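You operate a simulated robot arm through the tools that you are given. There is no shell and no other tool.

You run a simulated robot arm. Do the job below in one go: nothing can be reset, and whatever is moved stays where it is left.

Task
Aim the upper lamp at the large riser, the lower at the small one; thermostat to 10, both on.
Fine: aim before you switch on, so that nothing scorches.

It is judged by the outcome, as a careful person would: the job done as asked, and still so three seconds after it is handed in. It fails if anything else is knocked over, pushed out of place, dropped, spilled or broken.

Robot
A 6-joint arm with a two-finger parallel gripper, fixed in place. Base frame: the origin is at the foot of the arm, x ahead of it, y to its left, z up. Units: m, rad, N and s.
With the tool pointing down near the work surface it reaches from about 0.16 to 0.64 m from the base axis. Its first joint turns from -2.897 to 2.897 rad. Payload 3.91 kg.
The tool frame sits at the grasp point between the pads (the TCP): z along the fingers, y along the line on which they close. The tips reach 0.03 m beyond it. The gripper opens to 0.11 m. The fingers are 0.02 m wide and 0.01 m thick; the gripper's body (0.048 by 0.112 m) begins 0.055 m behind the TCP.
Orientation is told as [roll, pitch, yaw] about the base's x, y, z axes, in that order, counted from this pose: with the fingers straight down and closing along the base's y, the tool's x points along the base's -x, its y along +y and its z along -z.

Tools
- The arm moves only by the tool play_rows. Its argument "plan" is a list of rows, each a list of 7 numbers: the shift along the tool's x, y, z in cm, then the turn, a rotation vector about the tool's x, y, z in rad, then the finger opening in cm, from 0 to 11. In form: [[x, y, z, ax, ay, az, jaw], ...]. A call has 1 to 20 rows; each row shifts and turns the commanded pose from where the row before left it, along the tool's axes as they then stand. Each row takes 0.2 s and may step no farther than 0.05 m and 0.15 rad from the row before; otherwise, or with a gripper value out of range, the whole call is refused. Where a pose cannot be reached the arm comes as near as it can. A force on the tool above 50 N (or 10 N above the force at the start of the call, whichever is more), or a blocked arm, ends the call early, and 0.2 s more pass. The fingers move at their own pace (about 0.045 m/s each) and stop on an object; they squeeze with about 42 N. The grip force told is the motor's: it shows also when the fingers shut on nothing. Time passes only in rows, and 0.2 s behind the last, so rows that do not move let the fingers close. The reply holds the time, the measured pose of the TCP, the force on the tool along the base axes, the opening and the grip force, in the units named above and with some noise, with the torque about the TCP (base axes, N m) and any sound that the robot's microphone picked up.
- Cameras (640 x 400 px; columns grow to the right, rows downward): "scene" is fixed at [0.4009, -0.6499, 1.4634]; the picture's right is [0.99, 0.14, 0.00], its down [0.06, -0.41, -0.91] and it looks along [-0.12, 0.90, -0.42] (base axes); focal length 346 px, centre (320, 200). "wrist" rides on the gripper at [0.071, 0.022, -0.107] in the tool frame; the picture's right is [-0.29, 0.96, 0.00], its down [-0.76, -0.23, -0.61] and it looks along [-0.58, -0.18, 0.79] (tool axes); focal length 243 px, centre (320, 200). There is no depth. A picture from a camera that has moved, and an enlarged one, comes with that camera's place and axes in the base frame and with its lens.
- capture(camera): a new picture of that camera. The clock stands still meanwhile.
- raise_lower(by): slides the trunk up (or, below 0, down) by that many m; the arm rides with it, the base frame stays. It gives what a move gives, with no picture.
- enlarge(camera, box): a new picture of the part [left, top, right, bottom] of that camera's present view, enlarged. The clock stands still meanwhile.
- hand_in(): hands the job in; it is judged then, once.

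Places have to be worked out from the pictures, the camera data and where the tool is seen. Open the gripper and draw the arm clear of the work before you hand the job in, unless the task says otherwise.

The tools are called as a command line: name --pt "numbers of a row" for each row, then --argument value for the rest, lists and objects as JSON in quotes. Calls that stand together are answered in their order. play_rows: Moves the arm, as the interface text tells. Its arguments: {"type":"object","properties":{"plan":{"type":"array","items":{"type":"array","items":{"type":"number"}}}},"required":["plan"]} The other tools are called the same way: raise_lower (by) slides the trunk up or down; capture (camera) takes a picture; enlarge (camera, box) takes an enlarged picture of a part of a camera's view; hand_in () hands the job in.

At the start:

```text
time: 0.0
eef_pos: [0.2401, 0.317, 1.2219]
tool_rot: [-0.001, -0.002, -0.001]
contact_force: [0.2, -0.3, -0.5]
moment: [0.0, 0.0, 0.01]
opening: 0.11
finger_force: 0.1
trunk travel left (down, up): [-0.5, 0.09]
```

scene: 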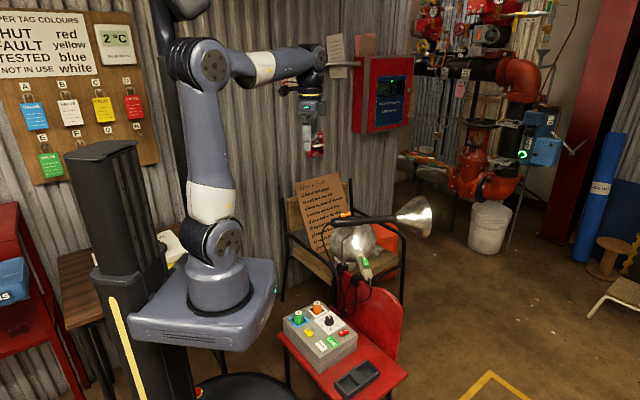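
wrist: 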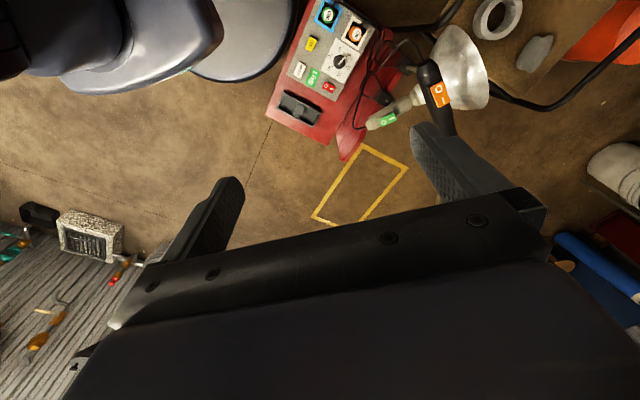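

I'll begin by looking closely at the lamps, the control box and the note on the board, before moving anything.

enlarge --camera "scene" --box '[270, 280, 430, 400]'

enlarge --camera "scene" --box '[280, 165, 440, 285]'

enlarge --camera "scene" --box '[400, 0, 600, 150]'

enlarge --camera "wrist" --box '[240, 0, 520, 175]'

enlarge --camera "scene" --box '[400, 130, 560, 250]'

```text
3.33 times, centred on (350, 340) of scene
camera zoom: at [0.4009, -0.6499, 1.4634], right [0.99, 0.14, 0.0], down [0.06, -0.41, -0.91], along [-0.12, 0.9, -0.42], focal length 1152 px, centre (220, -267)
```

zoom: 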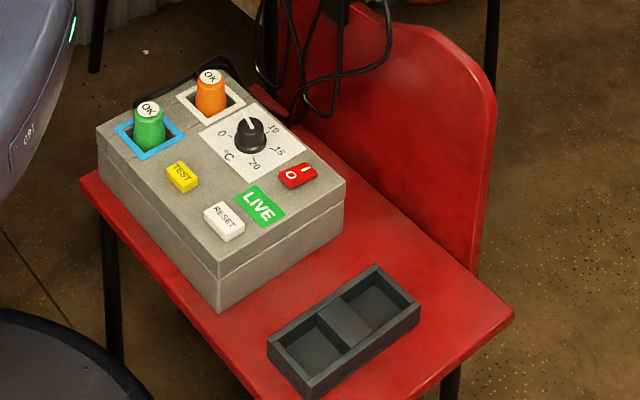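

```text
3.33 times, centred on (360, 225) of scene
camera zoom: at [0.4009, -0.6499, 1.4634], right [0.99, 0.14, 0.0], down [0.06, -0.41, -0.91], along [-0.12, 0.9, -0.42], focal length 1152 px, centre (187, 117)
```

zoom: 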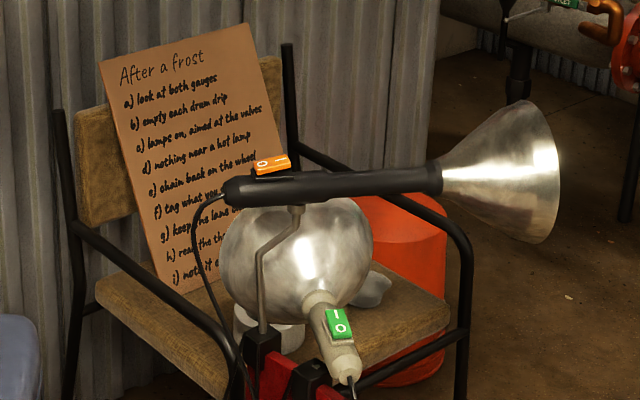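

```text
2.67 times, centred on (500, 75) of scene
camera zoom: at [0.4009, -0.6499, 1.4634], right [0.99, 0.14, 0.0], down [0.06, -0.41, -0.91], along [-0.12, 0.9, -0.42], focal length 922 px, centre (-160, 533)
```

zoom: 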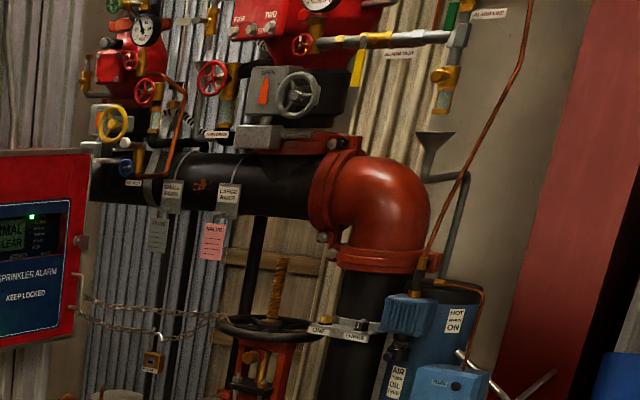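

```text
2.29 times, centred on (380, 88) of wrist
camera zoom: at [0.1684, 0.3372, 1.3287], right [0.29, 0.96, 0.0], down [0.76, -0.23, 0.61], along [0.58, -0.18, -0.79], focal length 555 px, centre (183, 457)
```

zoom: 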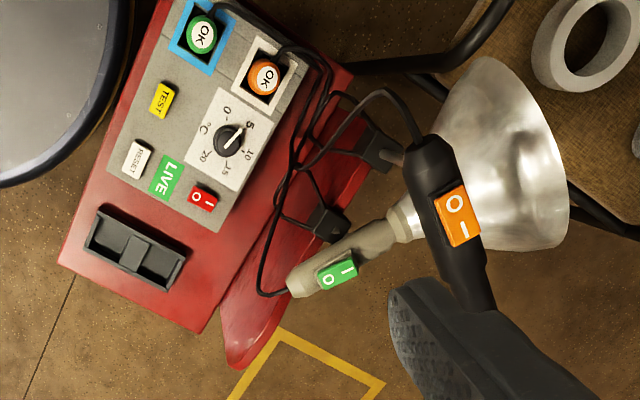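

```text
3.33 times, centred on (480, 190) of scene
camera zoom: at [0.4009, -0.6499, 1.4634], right [0.99, 0.14, 0.0], down [0.06, -0.41, -0.91], along [-0.12, 0.9, -0.42], focal length 1152 px, centre (-213, 233)
```

zoom: 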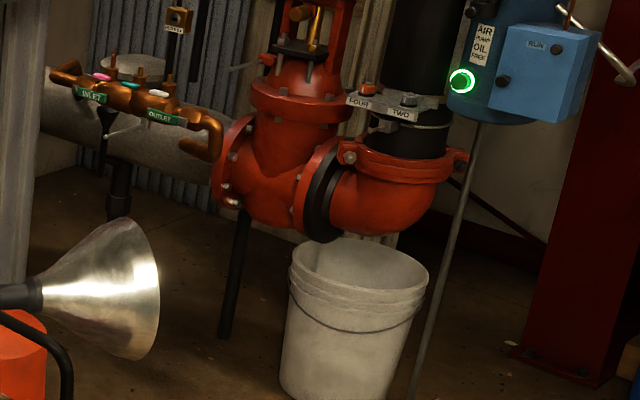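

The lamps are clamped on the red chair's back. I'll enlarge the labels on the piping to identify the large and small risers, and the rest of the note.

enlarge --camera "scene" --box '[415, 50, 515, 112]'

enlarge --camera "scene" --box '[400, 0, 500, 62]'

enlarge --camera "scene" --box '[470, 0, 570, 62]'

enlarge --camera "scene" --box '[290, 170, 370, 270]'

enlarge --camera "scene" --box '[320, 30, 420, 130]'

enlarge --camera "scene" --box '[0, 0, 160, 190]'

enlarge --camera "scene" --box '[490, 90, 600, 170]'

```text
6.40 times, centred on (465, 81) of scene
camera zoom: at [0.4009, -0.6499, 1.4634], right [0.99, 0.14, 0.0], down [0.06, -0.41, -0.91], along [-0.12, 0.9, -0.42], focal length 2212 px, centre (-608, 962)
```

zoom: 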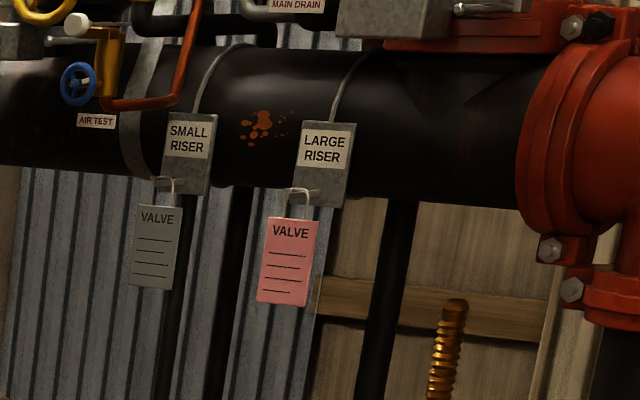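

```text
6.40 times, centred on (450, 31) of scene
camera zoom: at [0.4009, -0.6499, 1.4634], right [0.99, 0.14, 0.0], down [0.06, -0.41, -0.91], along [-0.12, 0.9, -0.42], focal length 2212 px, centre (-512, 1282)
```

zoom: 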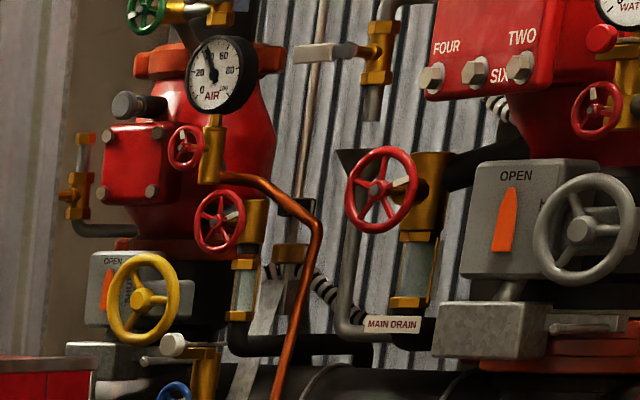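

```text
6.40 times, centred on (520, 31) of scene
camera zoom: at [0.4009, -0.6499, 1.4634], right [0.99, 0.14, 0.0], down [0.06, -0.41, -0.91], along [-0.12, 0.9, -0.42], focal length 2212 px, centre (-960, 1282)
```

zoom: 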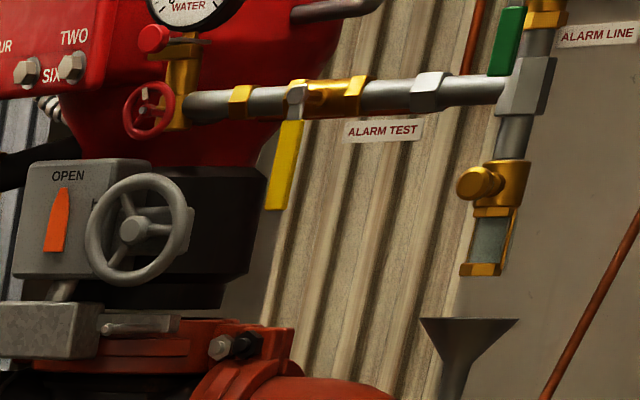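

```text
4.00 times, centred on (330, 220) of scene
camera zoom: at [0.4009, -0.6499, 1.4634], right [0.99, 0.14, 0.0], down [0.06, -0.41, -0.91], along [-0.12, 0.9, -0.42], focal length 1383 px, centre (280, 120)
```

zoom: 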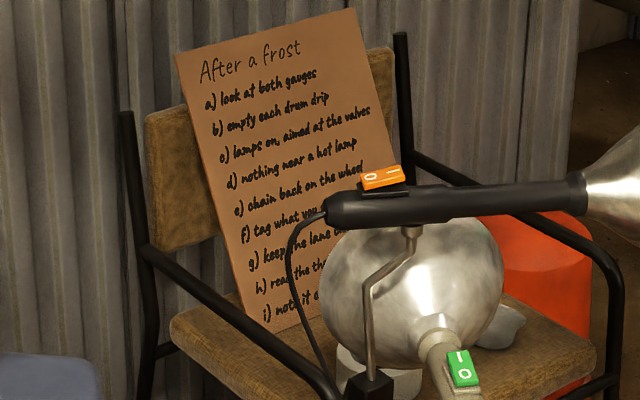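

```text
4.00 times, centred on (370, 80) of scene
camera zoom: at [0.4009, -0.6499, 1.4634], right [0.99, 0.14, 0.0], down [0.06, -0.41, -0.91], along [-0.12, 0.9, -0.42], focal length 1383 px, centre (120, 680)
```

zoom: 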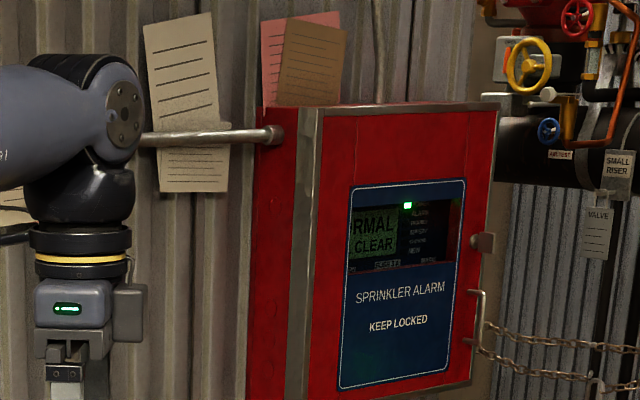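

```text
2.11 times, centred on (80, 95) of scene
camera zoom: at [0.4009, -0.6499, 1.4634], right [0.99, 0.14, 0.0], down [0.06, -0.41, -0.91], along [-0.12, 0.9, -0.42], focal length 728 px, centre (825, 421)
```

zoom: 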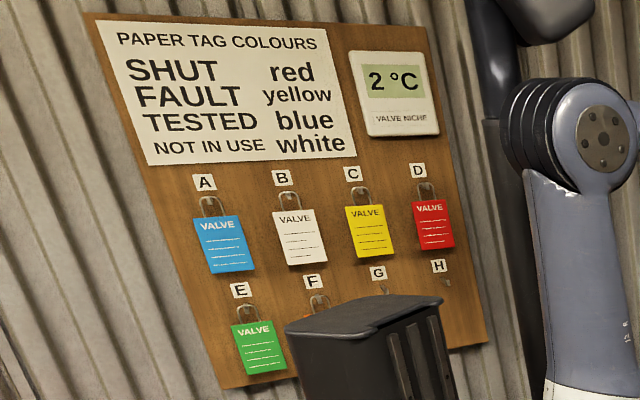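

```text
5.00 times, centred on (545, 130) of scene
camera zoom: at [0.4009, -0.6499, 1.4634], right [0.99, 0.14, 0.0], down [0.06, -0.41, -0.91], along [-0.12, 0.9, -0.42], focal length 1728 px, centre (-805, 550)
```

zoom: 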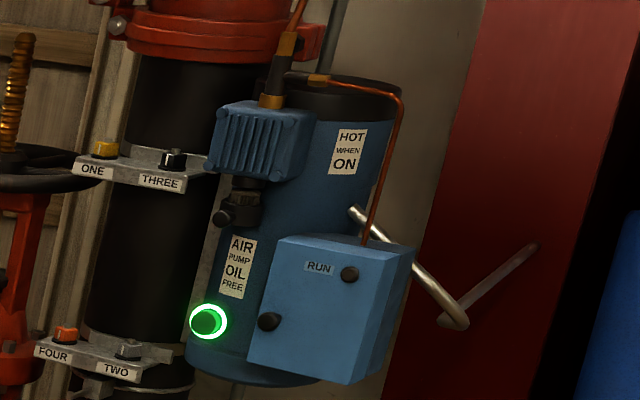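

From the two views I place the orange switch near (0.34, 0.51, 0.86), the green switch near (0.43, 0.44, 0.71), the dial near (0.30, 0.36, 0.50), and the floor at z≈0. The risers are far back at +x,+y and about 1.5 m high. I'll turn the wrist well above everything so that its camera looks that way.

play_rows --pt "0 0 0 0 0 -0.15 11" --pt "0 0 0 0 0 -0.15 11" --pt "0 0 0 0 0 -0.15 11" --pt "0 0 0 0 0 -0.15 11" --pt "0 0 0 0 0 -0.15 11" --pt "0 0 0 0 0 -0.15 11" --pt "0 0 0 0 0 -0.15 11" --pt "0 0 0 0 0 -0.15 11" --pt "0 0 0 0 -0.15 0 11" --pt "0 0 0 0 -0.15 0 11" --pt "0 0 0 0 -0.15 0 11" --pt "0 0 0 0 -0.15 0 11"

capture --camera "wrist"

capture --camera "scene"

```text
time: 2.6
eef_pos: [0.24, 0.3166, 1.2203]
tool_rot: [0.001, -0.603, 1.2]
contact_force: [-0.4, -0.7, -0.4]
moment: [0.0, 0.0, -0.01]
opening: 0.1099
finger_force: 0.0
trunk travel left (down, up): [-0.5, 0.09]
```

```text
taken
camera wrist: at [0.1761, 0.2123, 1.2695], right [-0.81, 0.57, 0.16], down [0.32, 0.18, 0.93], along [0.5, 0.8, -0.32], focal length 243 px, centre (320, 200)
```

wrist: 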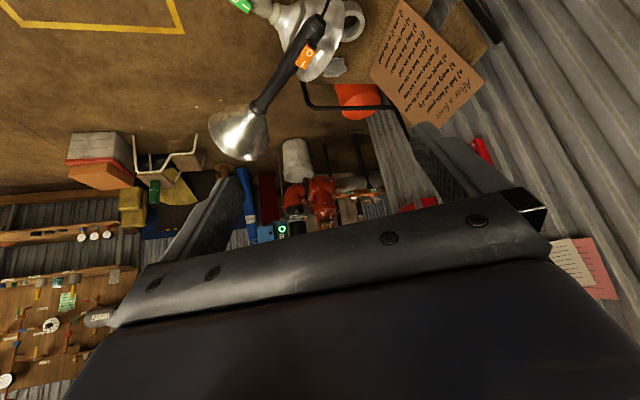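

```text
taken
```

scene: 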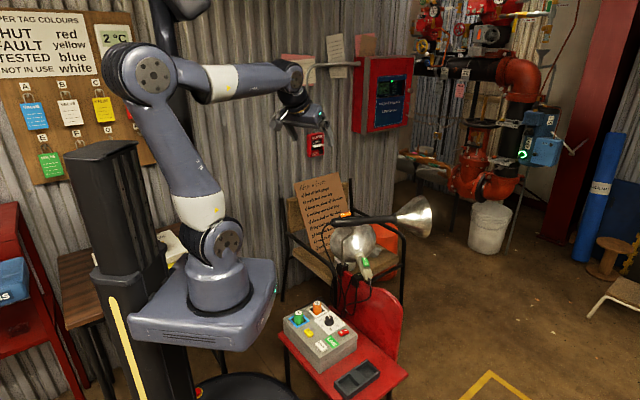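

The camera sees the risers just over the gripper's edge, upside down. I'll tilt the tool further up, to bring the risers into the clear part of the picture.

play_rows --pt "0 0 0 0 -0.15 0 11" --pt "0 0 0 0 -0.15 0 11" --pt "0 0 0 0 -0.15 0 11" --pt "0 0 0 0 -0.15 0 11" --pt "0 0 0 0 -0.15 0 11" --pt "0 0 0 0 0 0 11"

capture --camera "wrist"

enlarge --camera "wrist" --box '[220, 0, 460, 150]'

```text
time: 4.0
eef_pos: [0.2407, 0.316, 1.2199]
tool_rot: [0.0, -1.348, 1.198]
contact_force: [-0.2, -0.7, -0.2]
moment: [0.0, 0.01, -0.01]
opening: 0.1101
finger_force: 0.1
trunk travel left (down, up): [-0.5, 0.09]
```

```text
taken
camera wrist: at [0.1762, 0.2115, 1.1754], right [-0.87, 0.41, 0.28], down [0.06, -0.48, 0.88], along [0.49, 0.78, 0.39], focal length 243 px, centre (320, 200)
```

wrist: 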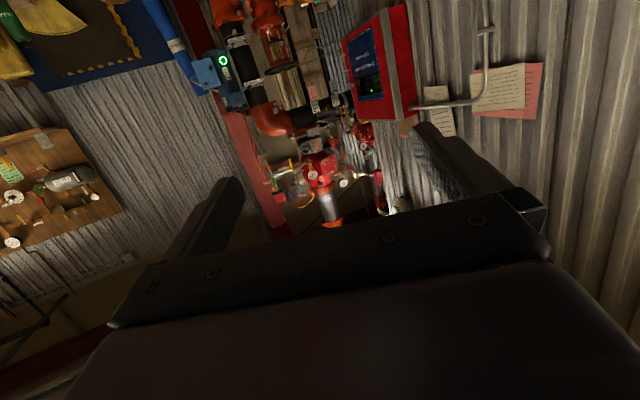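

```text
2.67 times, centred on (340, 75) of wrist
camera zoom: at [0.1762, 0.2115, 1.1754], right [-0.87, 0.41, 0.28], down [0.06, -0.48, 0.88], along [0.49, 0.78, 0.39], focal length 647 px, centre (267, 533)
```

zoom: 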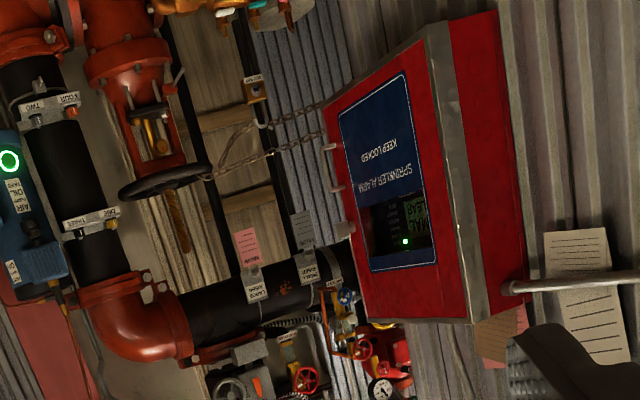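

Now the risers are in view (upside down). I'll enlarge that part.

enlarge --camera "wrist" --box '[250, 100, 410, 230]'

enlarge --camera "wrist" --box '[260, 130, 350, 190]'

enlarge --camera "wrist" --box '[330, 110, 420, 210]'

```text
3.08 times, centred on (330, 165) of wrist
camera zoom: at [0.1762, 0.2115, 1.1754], right [-0.87, 0.41, 0.28], down [0.06, -0.48, 0.88], along [0.49, 0.78, 0.39], focal length 746 px, centre (289, 308)
```

zoom: 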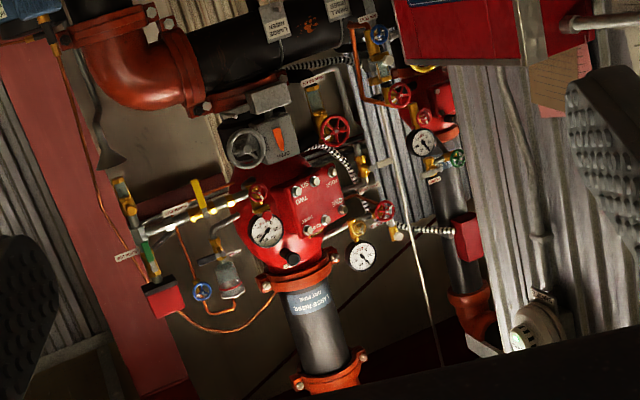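

```text
6.67 times, centred on (305, 160) of wrist
camera zoom: at [0.1762, 0.2115, 1.1754], right [-0.87, 0.41, 0.28], down [0.06, -0.48, 0.88], along [0.49, 0.78, 0.39], focal length 1618 px, centre (420, 467)
```

zoom: 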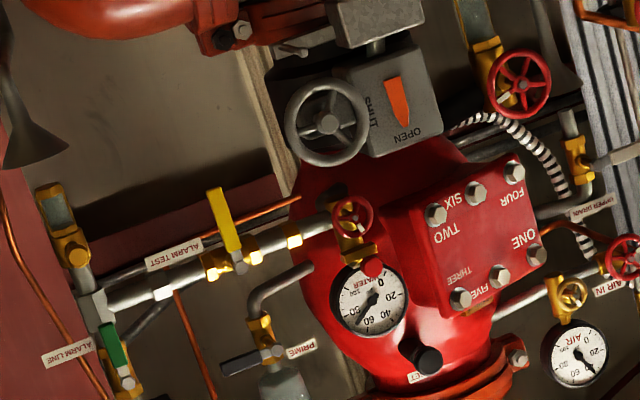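

```text
4.00 times, centred on (375, 160) of wrist
camera zoom: at [0.1762, 0.2115, 1.1754], right [-0.87, 0.41, 0.28], down [0.06, -0.48, 0.88], along [0.49, 0.78, 0.39], focal length 970 px, centre (100, 360)
```

zoom: 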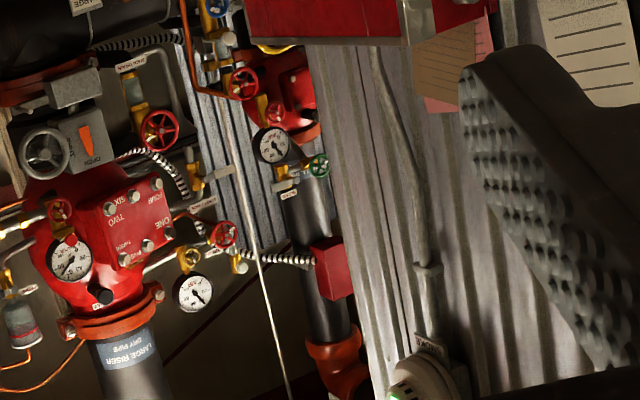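

The large riser's valve body (WATER gauge) comes out near (1.06, 1.80, 1.66), the small one (AIR gauge) near (0.80, 2.18, 1.6). Now I'll study how the lamps are mounted.

enlarge --camera "scene" --box '[320, 185, 440, 260]'

enlarge --camera "scene" --box '[320, 240, 420, 320]'

enlarge --camera "scene" --box '[280, 295, 380, 365]'

```text
5.33 times, centred on (380, 222) of scene
camera zoom: at [0.4009, -0.6499, 1.4634], right [0.99, 0.14, 0.0], down [0.06, -0.41, -0.91], along [-0.12, 0.9, -0.42], focal length 1844 px, centre (0, 80)
```

zoom: 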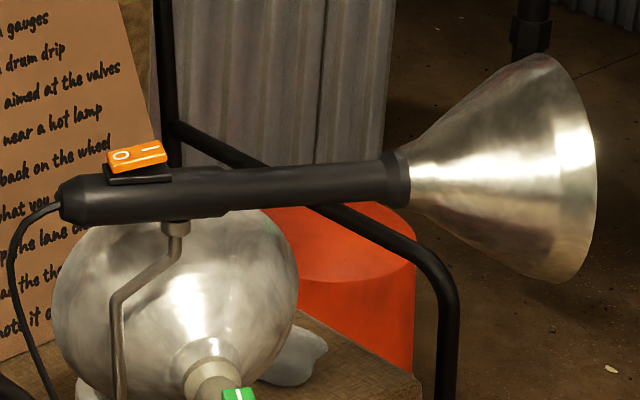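

```text
5.00 times, centred on (370, 280) of scene
camera zoom: at [0.4009, -0.6499, 1.4634], right [0.99, 0.14, 0.0], down [0.06, -0.41, -0.91], along [-0.12, 0.9, -0.42], focal length 1728 px, centre (70, -200)
```

zoom: 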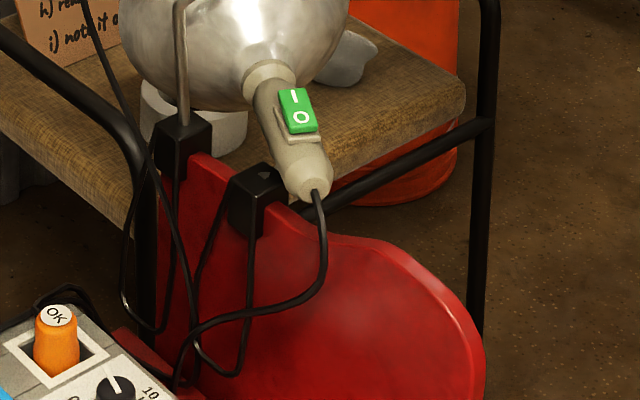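

```text
5.71 times, centred on (330, 330) of scene
camera zoom: at [0.4009, -0.6499, 1.4634], right [0.99, 0.14, 0.0], down [0.06, -0.41, -0.91], along [-0.12, 0.9, -0.42], focal length 1975 px, centre (263, -543)
```

zoom: 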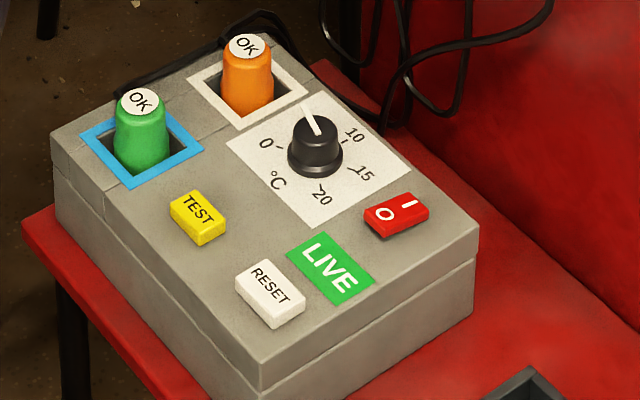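

The lamps sit on bent stems from clamps on the chair back, and both rockers look off ("O" pressed). I'll bring the tool back to vertical, and lower it somewhat behind the lamps for a close look.

play_rows --pt "0 0 0 0 0.15 0 11" --pt "0 0 0 0 0.15 0 11" --pt "0 0 0 0 0.15 0 11" --pt "0 0 0 0 0.15 0 11" --pt "0 0 0 0 0.15 0 11" --pt "0 0 0 0 0.15 0 11" --pt "0 0 0 0 0.15 0 11" --pt "0 0 0 0 0.15 0 11" --pt "0 0 0 0 0.15 0 11" --pt "0 0 5 0 0 0 11" --pt "0 0 5 0 0 0 11" --pt "0 0 5 0 0 0 11" --pt "0 0 5 0 0 0 11"

capture --camera "wrist"

capture --camera "scene"

```text
time: 6.8
eef_pos: [0.2393, 0.3166, 1.0208]
tool_rot: [0.0, 0.002, 1.2]
contact_force: [-0.4, -0.2, 0.2]
moment: [0.03, 0.01, 0.03]
opening: 0.11
finger_force: 0.0
trunk travel left (down, up): [-0.5, 0.09]
```

```text
taken
camera wrist: at [0.1931, 0.2579, 1.1292], right [-0.79, 0.62, 0.0], down [0.49, 0.62, 0.61], along [0.38, 0.48, -0.79], focal length 243 px, centre (320, 200)
```

wrist: 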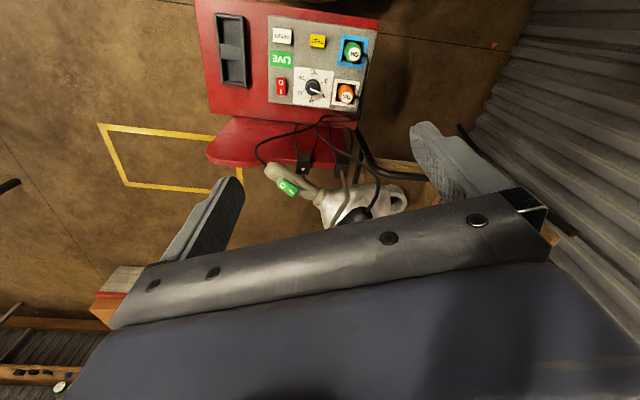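

```text
taken
```

scene: 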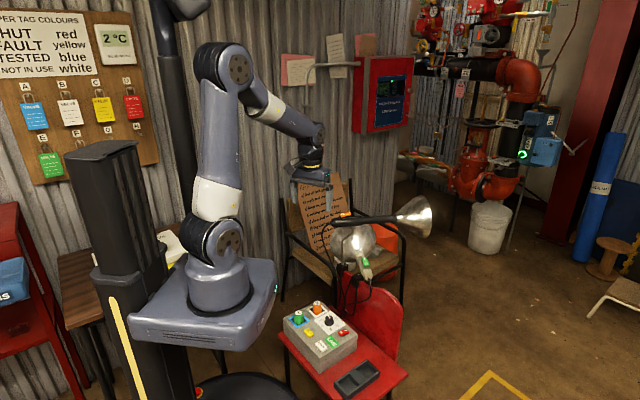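

The box and the lamps are in the wrist view now; I'll enlarge both.

enlarge --camera "wrist" --box '[260, 10, 380, 120]'

enlarge --camera "wrist" --box '[240, 100, 430, 230]'

```text
3.64 times, centred on (320, 65) of wrist
camera zoom: at [0.1931, 0.2579, 1.1292], right [-0.79, 0.62, 0.0], down [0.49, 0.62, 0.61], along [0.38, 0.48, -0.79], focal length 882 px, centre (320, 691)
```

zoom: 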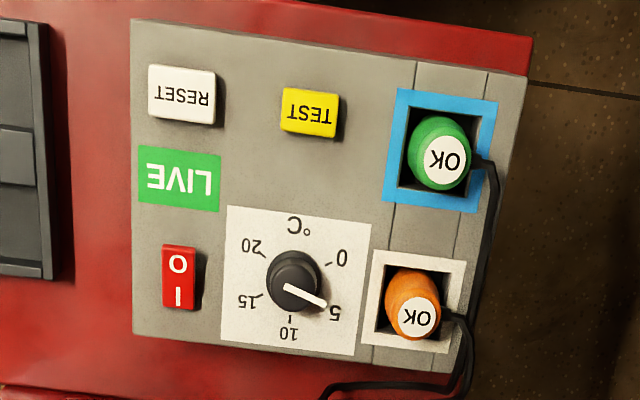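

```text
3.08 times, centred on (335, 165) of wrist
camera zoom: at [0.1931, 0.2579, 1.1292], right [-0.79, 0.62, 0.0], down [0.49, 0.62, 0.61], along [0.38, 0.48, -0.79], focal length 746 px, centre (274, 308)
```

zoom: 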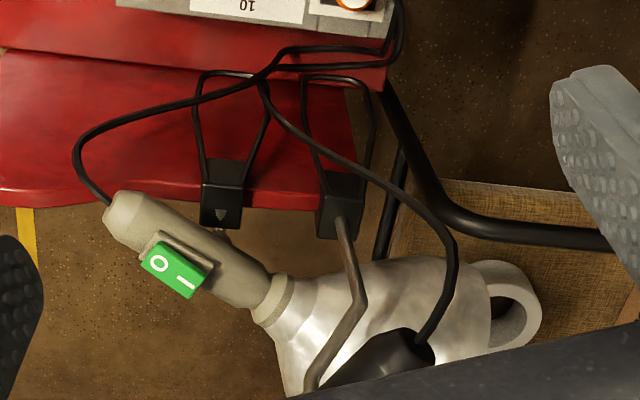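

The dial reads about 5 (scale runs clockwise 0-5-10-15-20 seen from above), LIVE is lit, so the lamps will come on as soon as switched. I estimate the upper lamp now points at yaw ~14°, the lower at ~107°. I'll move up over the lamps for an unobstructed view.

play_rows --pt "0 0 -4 0 0 0 11" --pt "0 0 -4 0 0 0 11" --pt "-4.0 -1.2 0 0 0 0 11" --pt "-4.0 -1.2 0 0 0 0 11" --pt "-4.0 -1.2 0 0 0 0 11" --pt "-4.0 -1.2 0 0 0 0 11"

capture --camera "wrist"

enlarge --camera "wrist" --box '[200, 0, 440, 150]'

```text
time: 8.2
eef_pos: [0.3446, 0.446, 1.1025]
tool_rot: [0.001, 0.003, 1.201]
contact_force: [-0.2, 0.0, 0.3]
moment: [0.02, 0.03, -0.03]
opening: 0.1098
finger_force: 0.2
trunk travel left (down, up): [-0.5, 0.09]
```

```text
taken
camera wrist: at [0.2973, 0.3878, 1.2104], right [-0.79, 0.62, 0.0], down [0.49, 0.62, 0.61], along [0.38, 0.48, -0.79], focal length 243 px, centre (320, 200)
```

wrist: 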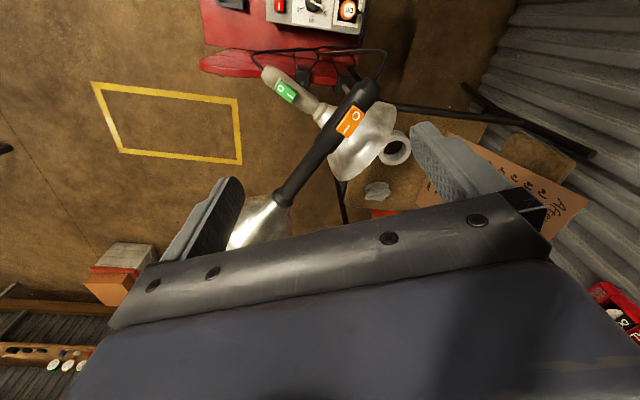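

```text
2.67 times, centred on (320, 75) of wrist
camera zoom: at [0.2973, 0.3878, 1.2104], right [-0.79, 0.62, 0.0], down [0.49, 0.62, 0.61], along [0.38, 0.48, -0.79], focal length 647 px, centre (320, 533)
```

zoom: 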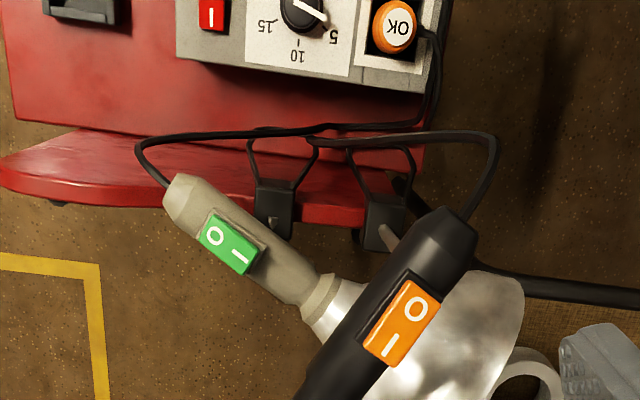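

The upper lamp's handle runs from its tail near (0.291, 0.498, 0.836) to its neck near (0.536, 0.576, 0.834), yaw ≈18°, level; its stem joint is about 9 cm from the tail. I'll turn the tool so that the fingers straddle the handle and come above the tail end, then look again.

play_rows --pt "-2.0 2.6 0 0 0 0 11" --pt "-2.1 2.7 0 0 0 0 11" --pt "0 0 0 0 0 0.149 11" --pt "0 0 0 0 0 0.149 11" --pt "0 0 0 0 0 0.149 11" --pt "0 0 0 0 0 0.149 11" --pt "0 0 0 0 0 0.149 11" --pt "0 0 0 0 0 0.149 11" --pt "0 0 4 0 0 0 11" --pt "0 0 4 0 0 0 11" --pt "0 0 4 0 0 0 11"

capture --camera "wrist"

capture --camera "scene"

```text
time: 10.6
eef_pos: [0.3102, 0.5047, 0.9801]
tool_rot: [0.0, 0.001, 0.307]
contact_force: [0.3, 0.6, 0.6]
moment: [-0.02, -0.01, -0.02]
opening: 0.1102
finger_force: 0.0
trunk travel left (down, up): [-0.5, 0.09]
```

```text
taken
camera wrist: at [0.2337, 0.5029, 1.088], right [-0.01, 1.0, 0.0], down [0.79, 0.01, 0.61], along [0.61, 0.01, -0.79], focal length 243 px, centre (320, 200)
```

wrist: 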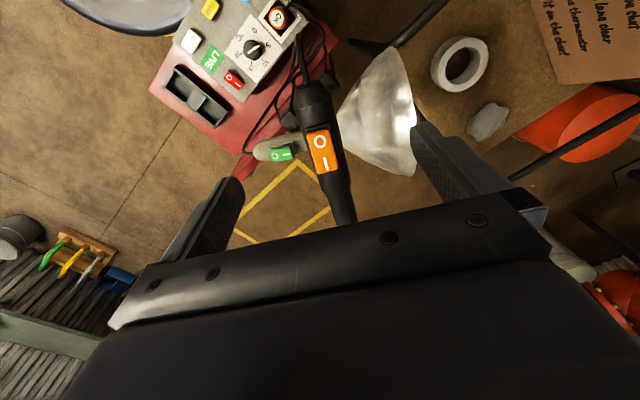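

```text
taken
```

scene: 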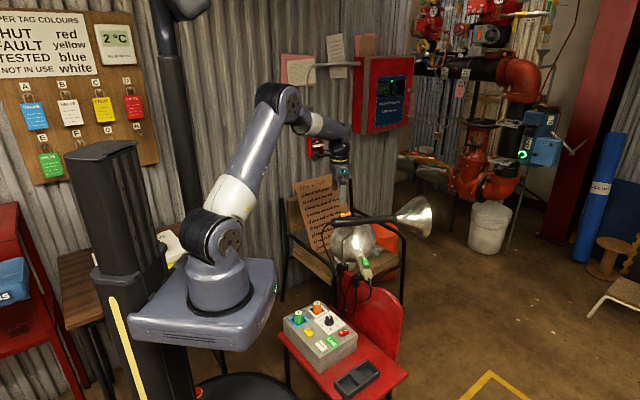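

The tail lies right below the tool (about 4 mm to its −y side), with the switch beyond it. I'll descend with open fingers to straddle the tail, without closing yet.

play_rows --pt "0 -0.35 4 0 0 0.02 11" --pt "0 0 4 0 0 0 11" --pt "0 0 3 0 0 0 11" --pt "0 0 3.1 0 0 0 11" --pt "0 0 0 0 0 0 11"

capture --camera "wrist"

enlarge --camera "scene" --box '[280, 165, 440, 285]'

```text
time: 11.8
eef_pos: [0.3114, 0.5029, 0.8406]
tool_rot: [0.0, 0.001, 0.284]
contact_force: [0.3, -0.4, 1.0]
moment: [-0.07, -0.02, -0.02]
opening: 0.1101
finger_force: 0.2
trunk travel left (down, up): [-0.5, 0.09]
```

```text
taken
camera wrist: at [0.2363, 0.504, 0.9484], right [0.01, 1.0, 0.0], down [0.79, -0.01, 0.61], along [0.61, -0.01, -0.79], focal length 243 px, centre (320, 200)
```

wrist: 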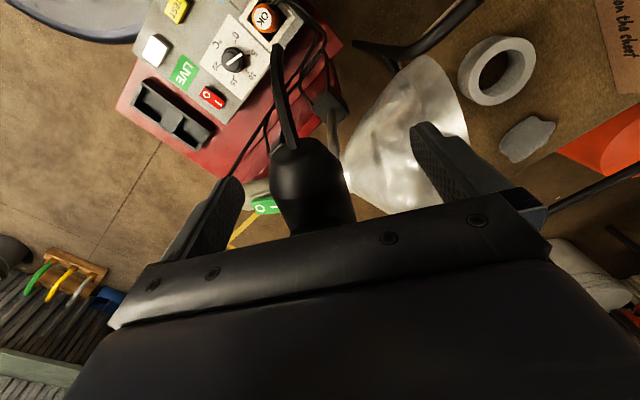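

```text
3.33 times, centred on (360, 225) of scene
camera zoom: at [0.4009, -0.6499, 1.4634], right [0.99, 0.14, 0.0], down [0.06, -0.41, -0.91], along [-0.12, 0.9, -0.42], focal length 1152 px, centre (187, 117)
```

zoom: 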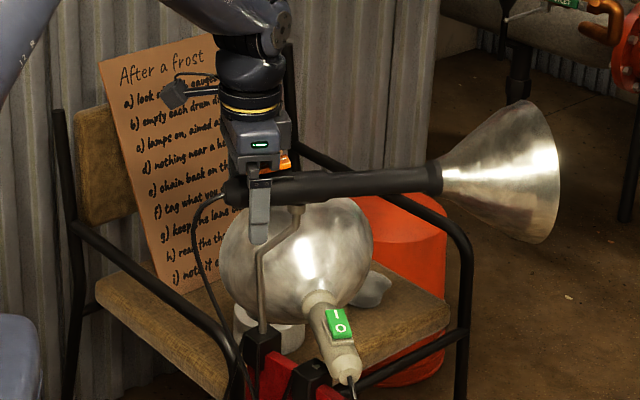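

The fingers straddle the tail; the handle's centre is about 6 mm to the −y side of the tool. I'll shift that much and close on it gently.

play_rows --pt "0 -0.6 0 0 0 0 8" --pt "0 0 0 0 0 0 6" --pt "0 0 0 0 0 0 4.5" --pt "0 0 0 0 0 0 3" --pt "0 0 0 0 0 0 2" --pt "0 0 0 0 0 0 2"

capture --camera "wrist"

```text
time: 13.2
eef_pos: [0.3121, 0.4983, 0.8406]
tool_rot: [0.001, 0.001, 0.286]
contact_force: [-1.1, 4.9, -0.4]
moment: [0.06, -0.08, 0.49]
opening: 0.0374
finger_force: 44.8
trunk travel left (down, up): [-0.5, 0.09]
```

```text
taken
camera wrist: at [0.2364, 0.4989, 0.9485], right [0.01, 1.0, 0.0], down [0.79, -0.01, 0.61], along [0.61, 0.0, -0.79], focal length 243 px, centre (320, 200)
```

wrist: 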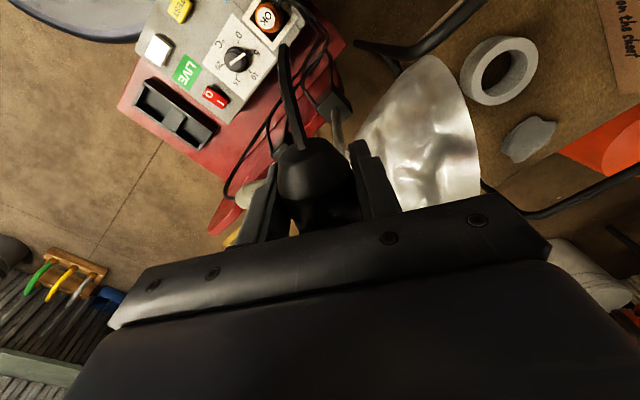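

It's gripped (3.7 cm). The pivot should be about 6.7 cm ahead along the handle; I'll pan a little about it as a test, and watch the forces and the lamp.

play_rows --pt "-0.01 -0.33 0 0 0 -0.05 2" --pt "-0.01 -0.33 0 0 0 -0.05 2" --pt "-0.01 -0.33 0 0 0 -0.05 2" --pt "-0.01 -0.33 0 0 0 -0.05 2"

enlarge --camera "scene" --box '[280, 165, 440, 285]'

```text
time: 14.2
eef_pos: [0.3171, 0.487, 0.841]
tool_rot: [0.001, -0.003, 0.487]
contact_force: [-2.2, 25.9, 3.7]
moment: [0.5, -0.78, 1.2]
opening: 0.0382
finger_force: 45.1
trunk travel left (down, up): [-0.5, 0.09]
```

```text
3.33 times, centred on (360, 225) of scene
camera zoom: at [0.4009, -0.6499, 1.4634], right [0.99, 0.14, 0.0], down [0.06, -0.41, -0.91], along [-0.12, 0.9, -0.42], focal length 1152 px, centre (187, 117)
```

zoom: 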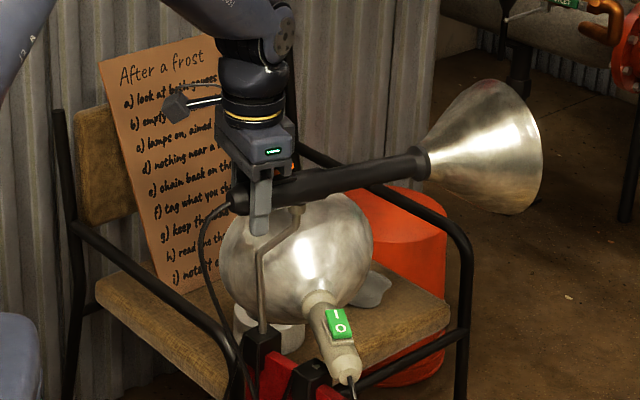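

The lamp pans with the gripper and the clamp and chair stay put. I'll keep panning in small steps.

play_rows --pt "-0.01 -0.33 0 0 0 -0.05 2" --pt "-0.01 -0.33 0 0 0 -0.05 2" --pt "-0.01 -0.33 0 0 0 -0.05 2" --pt "-0.01 -0.33 0 0 0 -0.05 2" --pt "-0.01 -0.33 0 0 0 -0.05 2" --pt "-0.01 -0.33 0 0 0 -0.05 2" --pt "0 0 0 0 0 0 2"

enlarge --camera "scene" --box '[280, 165, 440, 285]'

capture --camera "wrist"

```text
time: 15.8
eef_pos: [0.3285, 0.4709, 0.8409]
tool_rot: [0.001, -0.004, 0.785]
contact_force: [-2.4, 28.9, 12.4]
moment: [-0.31, 0.23, 1.07]
opening: 0.0391
finger_force: 45.0
trunk travel left (down, up): [-0.5, 0.09]
```

```text
3.33 times, centred on (360, 225) of scene
camera zoom: at [0.4009, -0.6499, 1.4634], right [0.99, 0.14, 0.0], down [0.06, -0.41, -0.91], along [-0.12, 0.9, -0.42], focal length 1152 px, centre (187, 117)
```

zoom: 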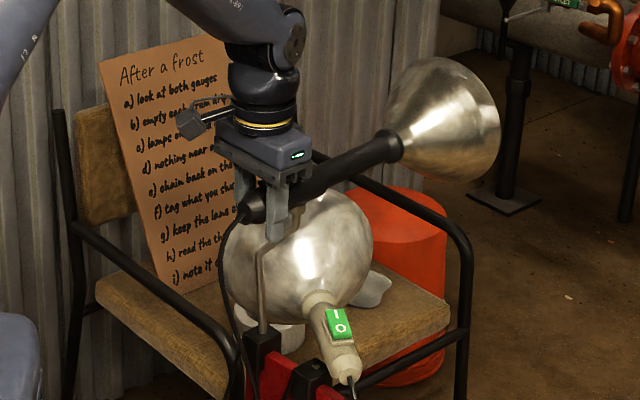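

```text
taken
camera wrist: at [0.2622, 0.4343, 0.9482], right [-0.47, 0.88, 0.0], down [0.7, 0.37, 0.61], along [0.54, 0.29, -0.79], focal length 243 px, centre (320, 200)
```

wrist: 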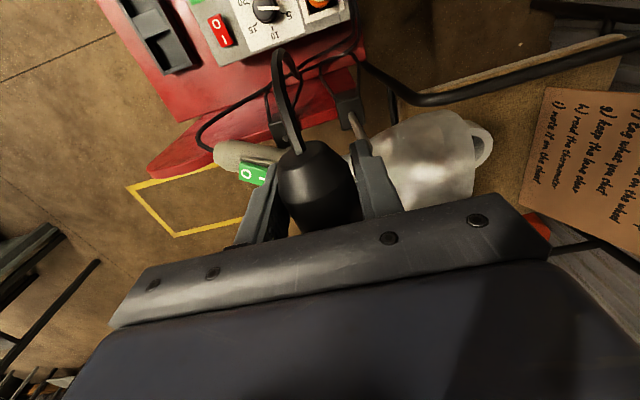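

The lamp has panned to about 45° with the tool. The along-handle force says I'm slightly too far back from the pivot, so I'll ease forward a little while panning on toward ~62°.

play_rows --pt "-0.1 -0.3 -0.05 0 0 -0.05 2" --pt "-0.1 -0.3 -0.05 0 0 -0.05 2" --pt "-0.05 -0.33 0 0 0 -0.05 2" --pt "-0.05 -0.33 0 0 0 -0.05 2" --pt "-0.01 -0.33 0 0 0 -0.05 2" --pt "-0.01 -0.33 0 0 0 -0.05 2" --pt "0 0 0 0 0 0 2"

enlarge --camera "scene" --box '[280, 165, 440, 285]'

capture --camera "wrist"

```text
time: 17.4
eef_pos: [0.3454, 0.4606, 0.8405]
tool_rot: [0.0, 0.002, 1.086]
contact_force: [-14.5, 24.0, 1.4]
moment: [0.76, -0.33, 1.15]
opening: 0.0395
finger_force: 45.3
trunk travel left (down, up): [-0.5, 0.09]
```

```text
3.33 times, centred on (360, 225) of scene
camera zoom: at [0.4009, -0.6499, 1.4634], right [0.99, 0.14, 0.0], down [0.06, -0.41, -0.91], along [-0.12, 0.9, -0.42], focal length 1152 px, centre (187, 117)
```

zoom: 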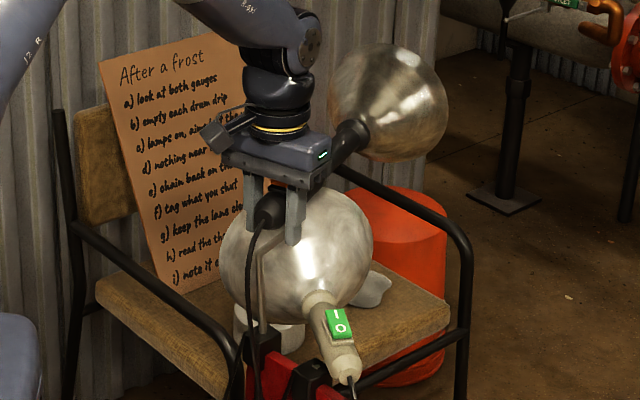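

```text
taken
camera wrist: at [0.2913, 0.407, 0.9485], right [-0.71, 0.7, 0.0], down [0.56, 0.57, 0.61], along [0.43, 0.43, -0.79], focal length 243 px, centre (320, 200)
```

wrist: 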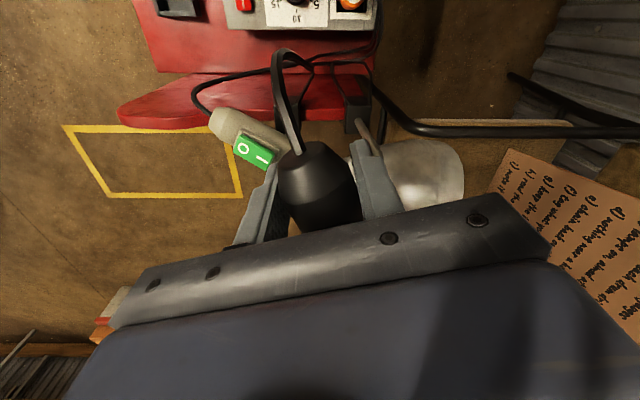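

The lamp is now at yaw ≈63–65°. Next I'll tilt its bell up about the joint (tail down), a few small steps first.

play_rows --pt "0.0 0 0.33 0 -0.05 0 2" --pt "0.05 0 0.33 0 -0.05 0 2" --pt "0.08 0 0.33 0 -0.05 0 2" --pt "0.08 0 0.33 0 -0.05 0 2" --pt "0 0 0 0 0 0 2"

enlarge --camera "scene" --box '[280, 165, 440, 285]'

```text
time: 18.6
eef_pos: [0.3445, 0.4589, 0.8305]
tool_rot: [-0.002, -0.204, 1.085]
contact_force: [-13.2, 7.6, 26.5]
moment: [-0.55, -0.03, 1.03]
opening: 0.0393
finger_force: 45.0
trunk travel left (down, up): [-0.5, 0.09]
```

```text
3.33 times, centred on (360, 225) of scene
camera zoom: at [0.4009, -0.6499, 1.4634], right [0.99, 0.14, 0.0], down [0.06, -0.41, -0.91], along [-0.12, 0.9, -0.42], focal length 1152 px, centre (187, 117)
```

zoom: 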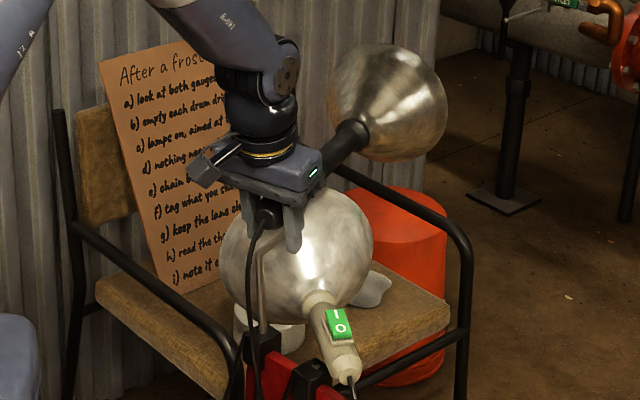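

The bell doesn't appear to have risen, though the tool feels 26 N upward; I need to see whether the fingers slipped on the handle.

enlarge --camera "scene" --box '[320, 175, 400, 245]'

capture --camera "wrist"

```text
5.71 times, centred on (360, 210) of scene
camera zoom: at [0.4009, -0.6499, 1.4634], right [0.99, 0.14, 0.0], down [0.06, -0.41, -0.91], along [-0.12, 0.9, -0.42], focal length 1975 px, centre (91, 143)
```

zoom: 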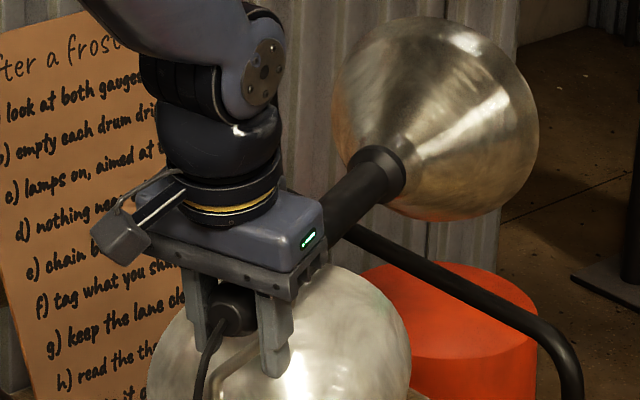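

```text
taken
camera wrist: at [0.2815, 0.3872, 0.9212], right [-0.71, 0.7, 0.06], down [0.49, 0.44, 0.75], along [0.5, 0.56, -0.66], focal length 243 px, centre (320, 200)
```

wrist: 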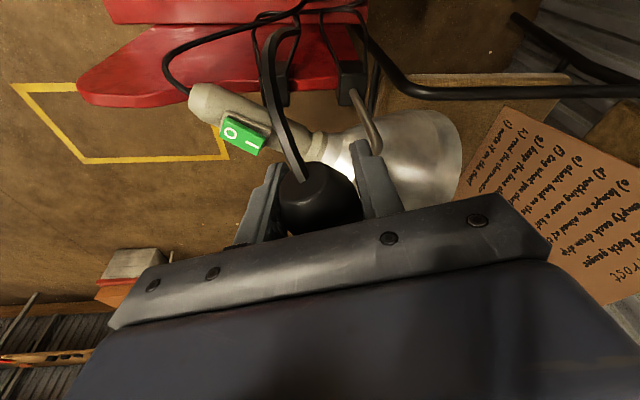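

The fingers slipped about 1 cm down the handle and the lamp did not tilt: the tail lever is too short. I'll release, retract, and look from above before gripping further forward near the neck.

play_rows --pt "0 0 0 0 0 0 5" --pt "0 0 0 0 0 0 8" --pt "0 0 -2 0 0 0 8" --pt "0 0 -4 0 0 0 8" --pt "0 0 -4 0 0 0 8" --pt "0 0 -4 0 0 0 8" --pt "0 0 -4 0 0.1 0 8" --pt "0 0 -3 0 0.1 0 8"

capture --camera "wrist"

enlarge --camera "scene" --box '[280, 165, 440, 285]'

```text
time: 20.4
eef_pos: [0.3286, 0.4232, 1.0345]
tool_rot: [0.0, 0.001, 1.082]
contact_force: [0.8, 0.2, -0.3]
moment: [0.04, 0.01, -0.05]
opening: 0.0799
finger_force: 0.0
trunk travel left (down, up): [-0.5, 0.09]
```

```text
taken
camera wrist: at [0.2753, 0.3684, 1.1416], right [-0.71, 0.7, 0.0], down [0.56, 0.56, 0.61], along [0.43, 0.43, -0.8], focal length 243 px, centre (320, 200)
```

wrist: 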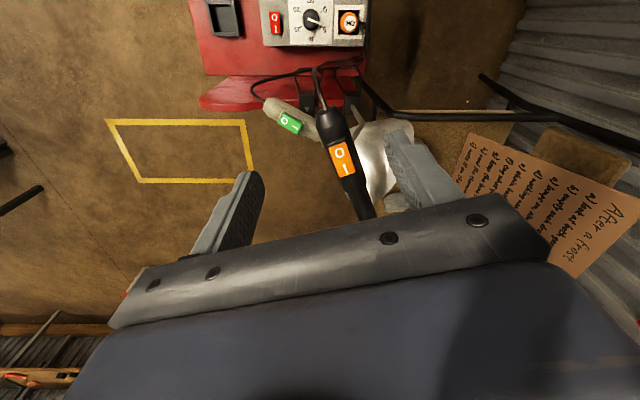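

```text
3.33 times, centred on (360, 225) of scene
camera zoom: at [0.4009, -0.6499, 1.4634], right [0.99, 0.14, 0.0], down [0.06, -0.41, -0.91], along [-0.12, 0.9, -0.42], focal length 1152 px, centre (187, 117)
```

zoom: 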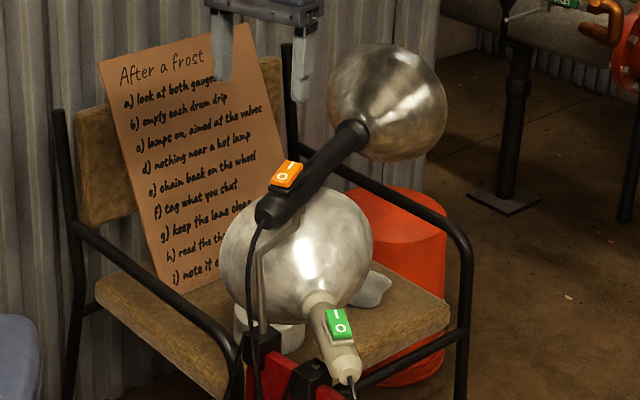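

The upper lamp now lies at yaw ≈68°, level, joint at about (0.374, 0.525). I'll go forward above the handle's front part with the tool tilted forward a little, staying well above the bell's height at first.

play_rows --pt "-4.0 0 0 0 0 -0.11 11" --pt "-4.5 -0.1 0 0 0 0 11" --pt "-4.5 -0.1 0 0 0 0 11" --pt "-4.5 -0.1 0 0 0 0 11" --pt "-4.5 -0.1 0 0 0 0 11" --pt "0 0 0 0 -0.15 0 11" --pt "0 0 0 0 -0.15 0 11" --pt "0 0 0 0 0 0 11"

capture --camera "wrist"

capture --camera "scene"

```text
time: 22.2
eef_pos: [0.3979, 0.5861, 1.0285]
tool_rot: [0.001, -0.301, 1.193]
contact_force: [0.5, -0.9, 0.6]
moment: [0.0, 0.01, 0.0]
opening: 0.1102
finger_force: 0.0
out of reach, approached as far as the arm can: row 5
trunk travel left (down, up): [-0.5, 0.09]
```

```text
taken
camera wrist: at [0.3395, 0.5005, 1.1103], right [-0.79, 0.61, 0.09], down [0.42, 0.42, 0.81], along [0.46, 0.67, -0.59], focal length 243 px, centre (320, 200)
```

wrist: 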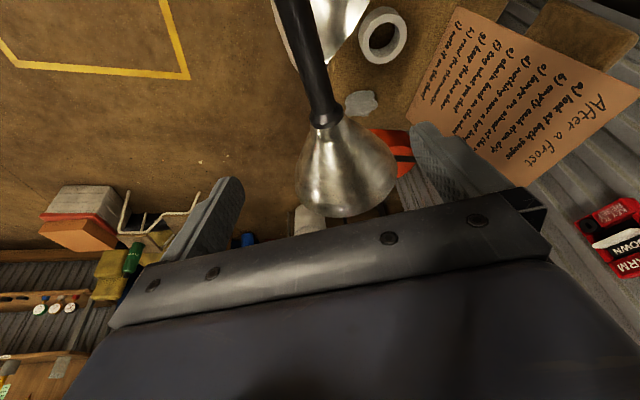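

```text
taken
```

scene: 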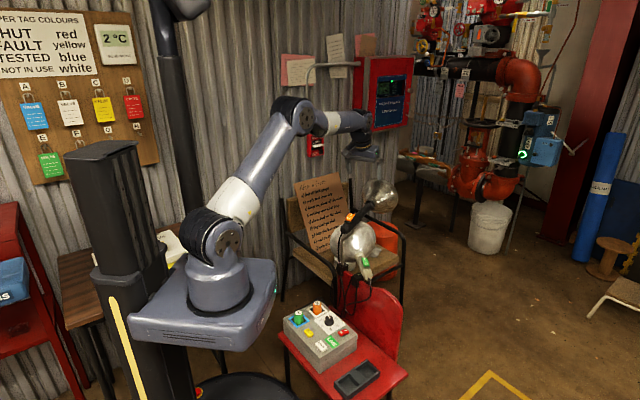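

That's at the limit of reach for this height; the lamp's axis measures yaw ≈67° from here. Raising the trunk a bit should bring the neck within reach at the lower height.

raise_lower --by 0.08

```text
time: 23.4
eef_pos: [0.3978, 0.5865, 1.1078]
tool_rot: [0.001, -0.299, 1.193]
contact_force: [-0.6, -0.3, -0.9]
moment: [0.04, 0.02, 0.02]
opening: 0.1101
finger_force: 0.0
trunk travel left (down, up): [-0.58, 0.01]
```

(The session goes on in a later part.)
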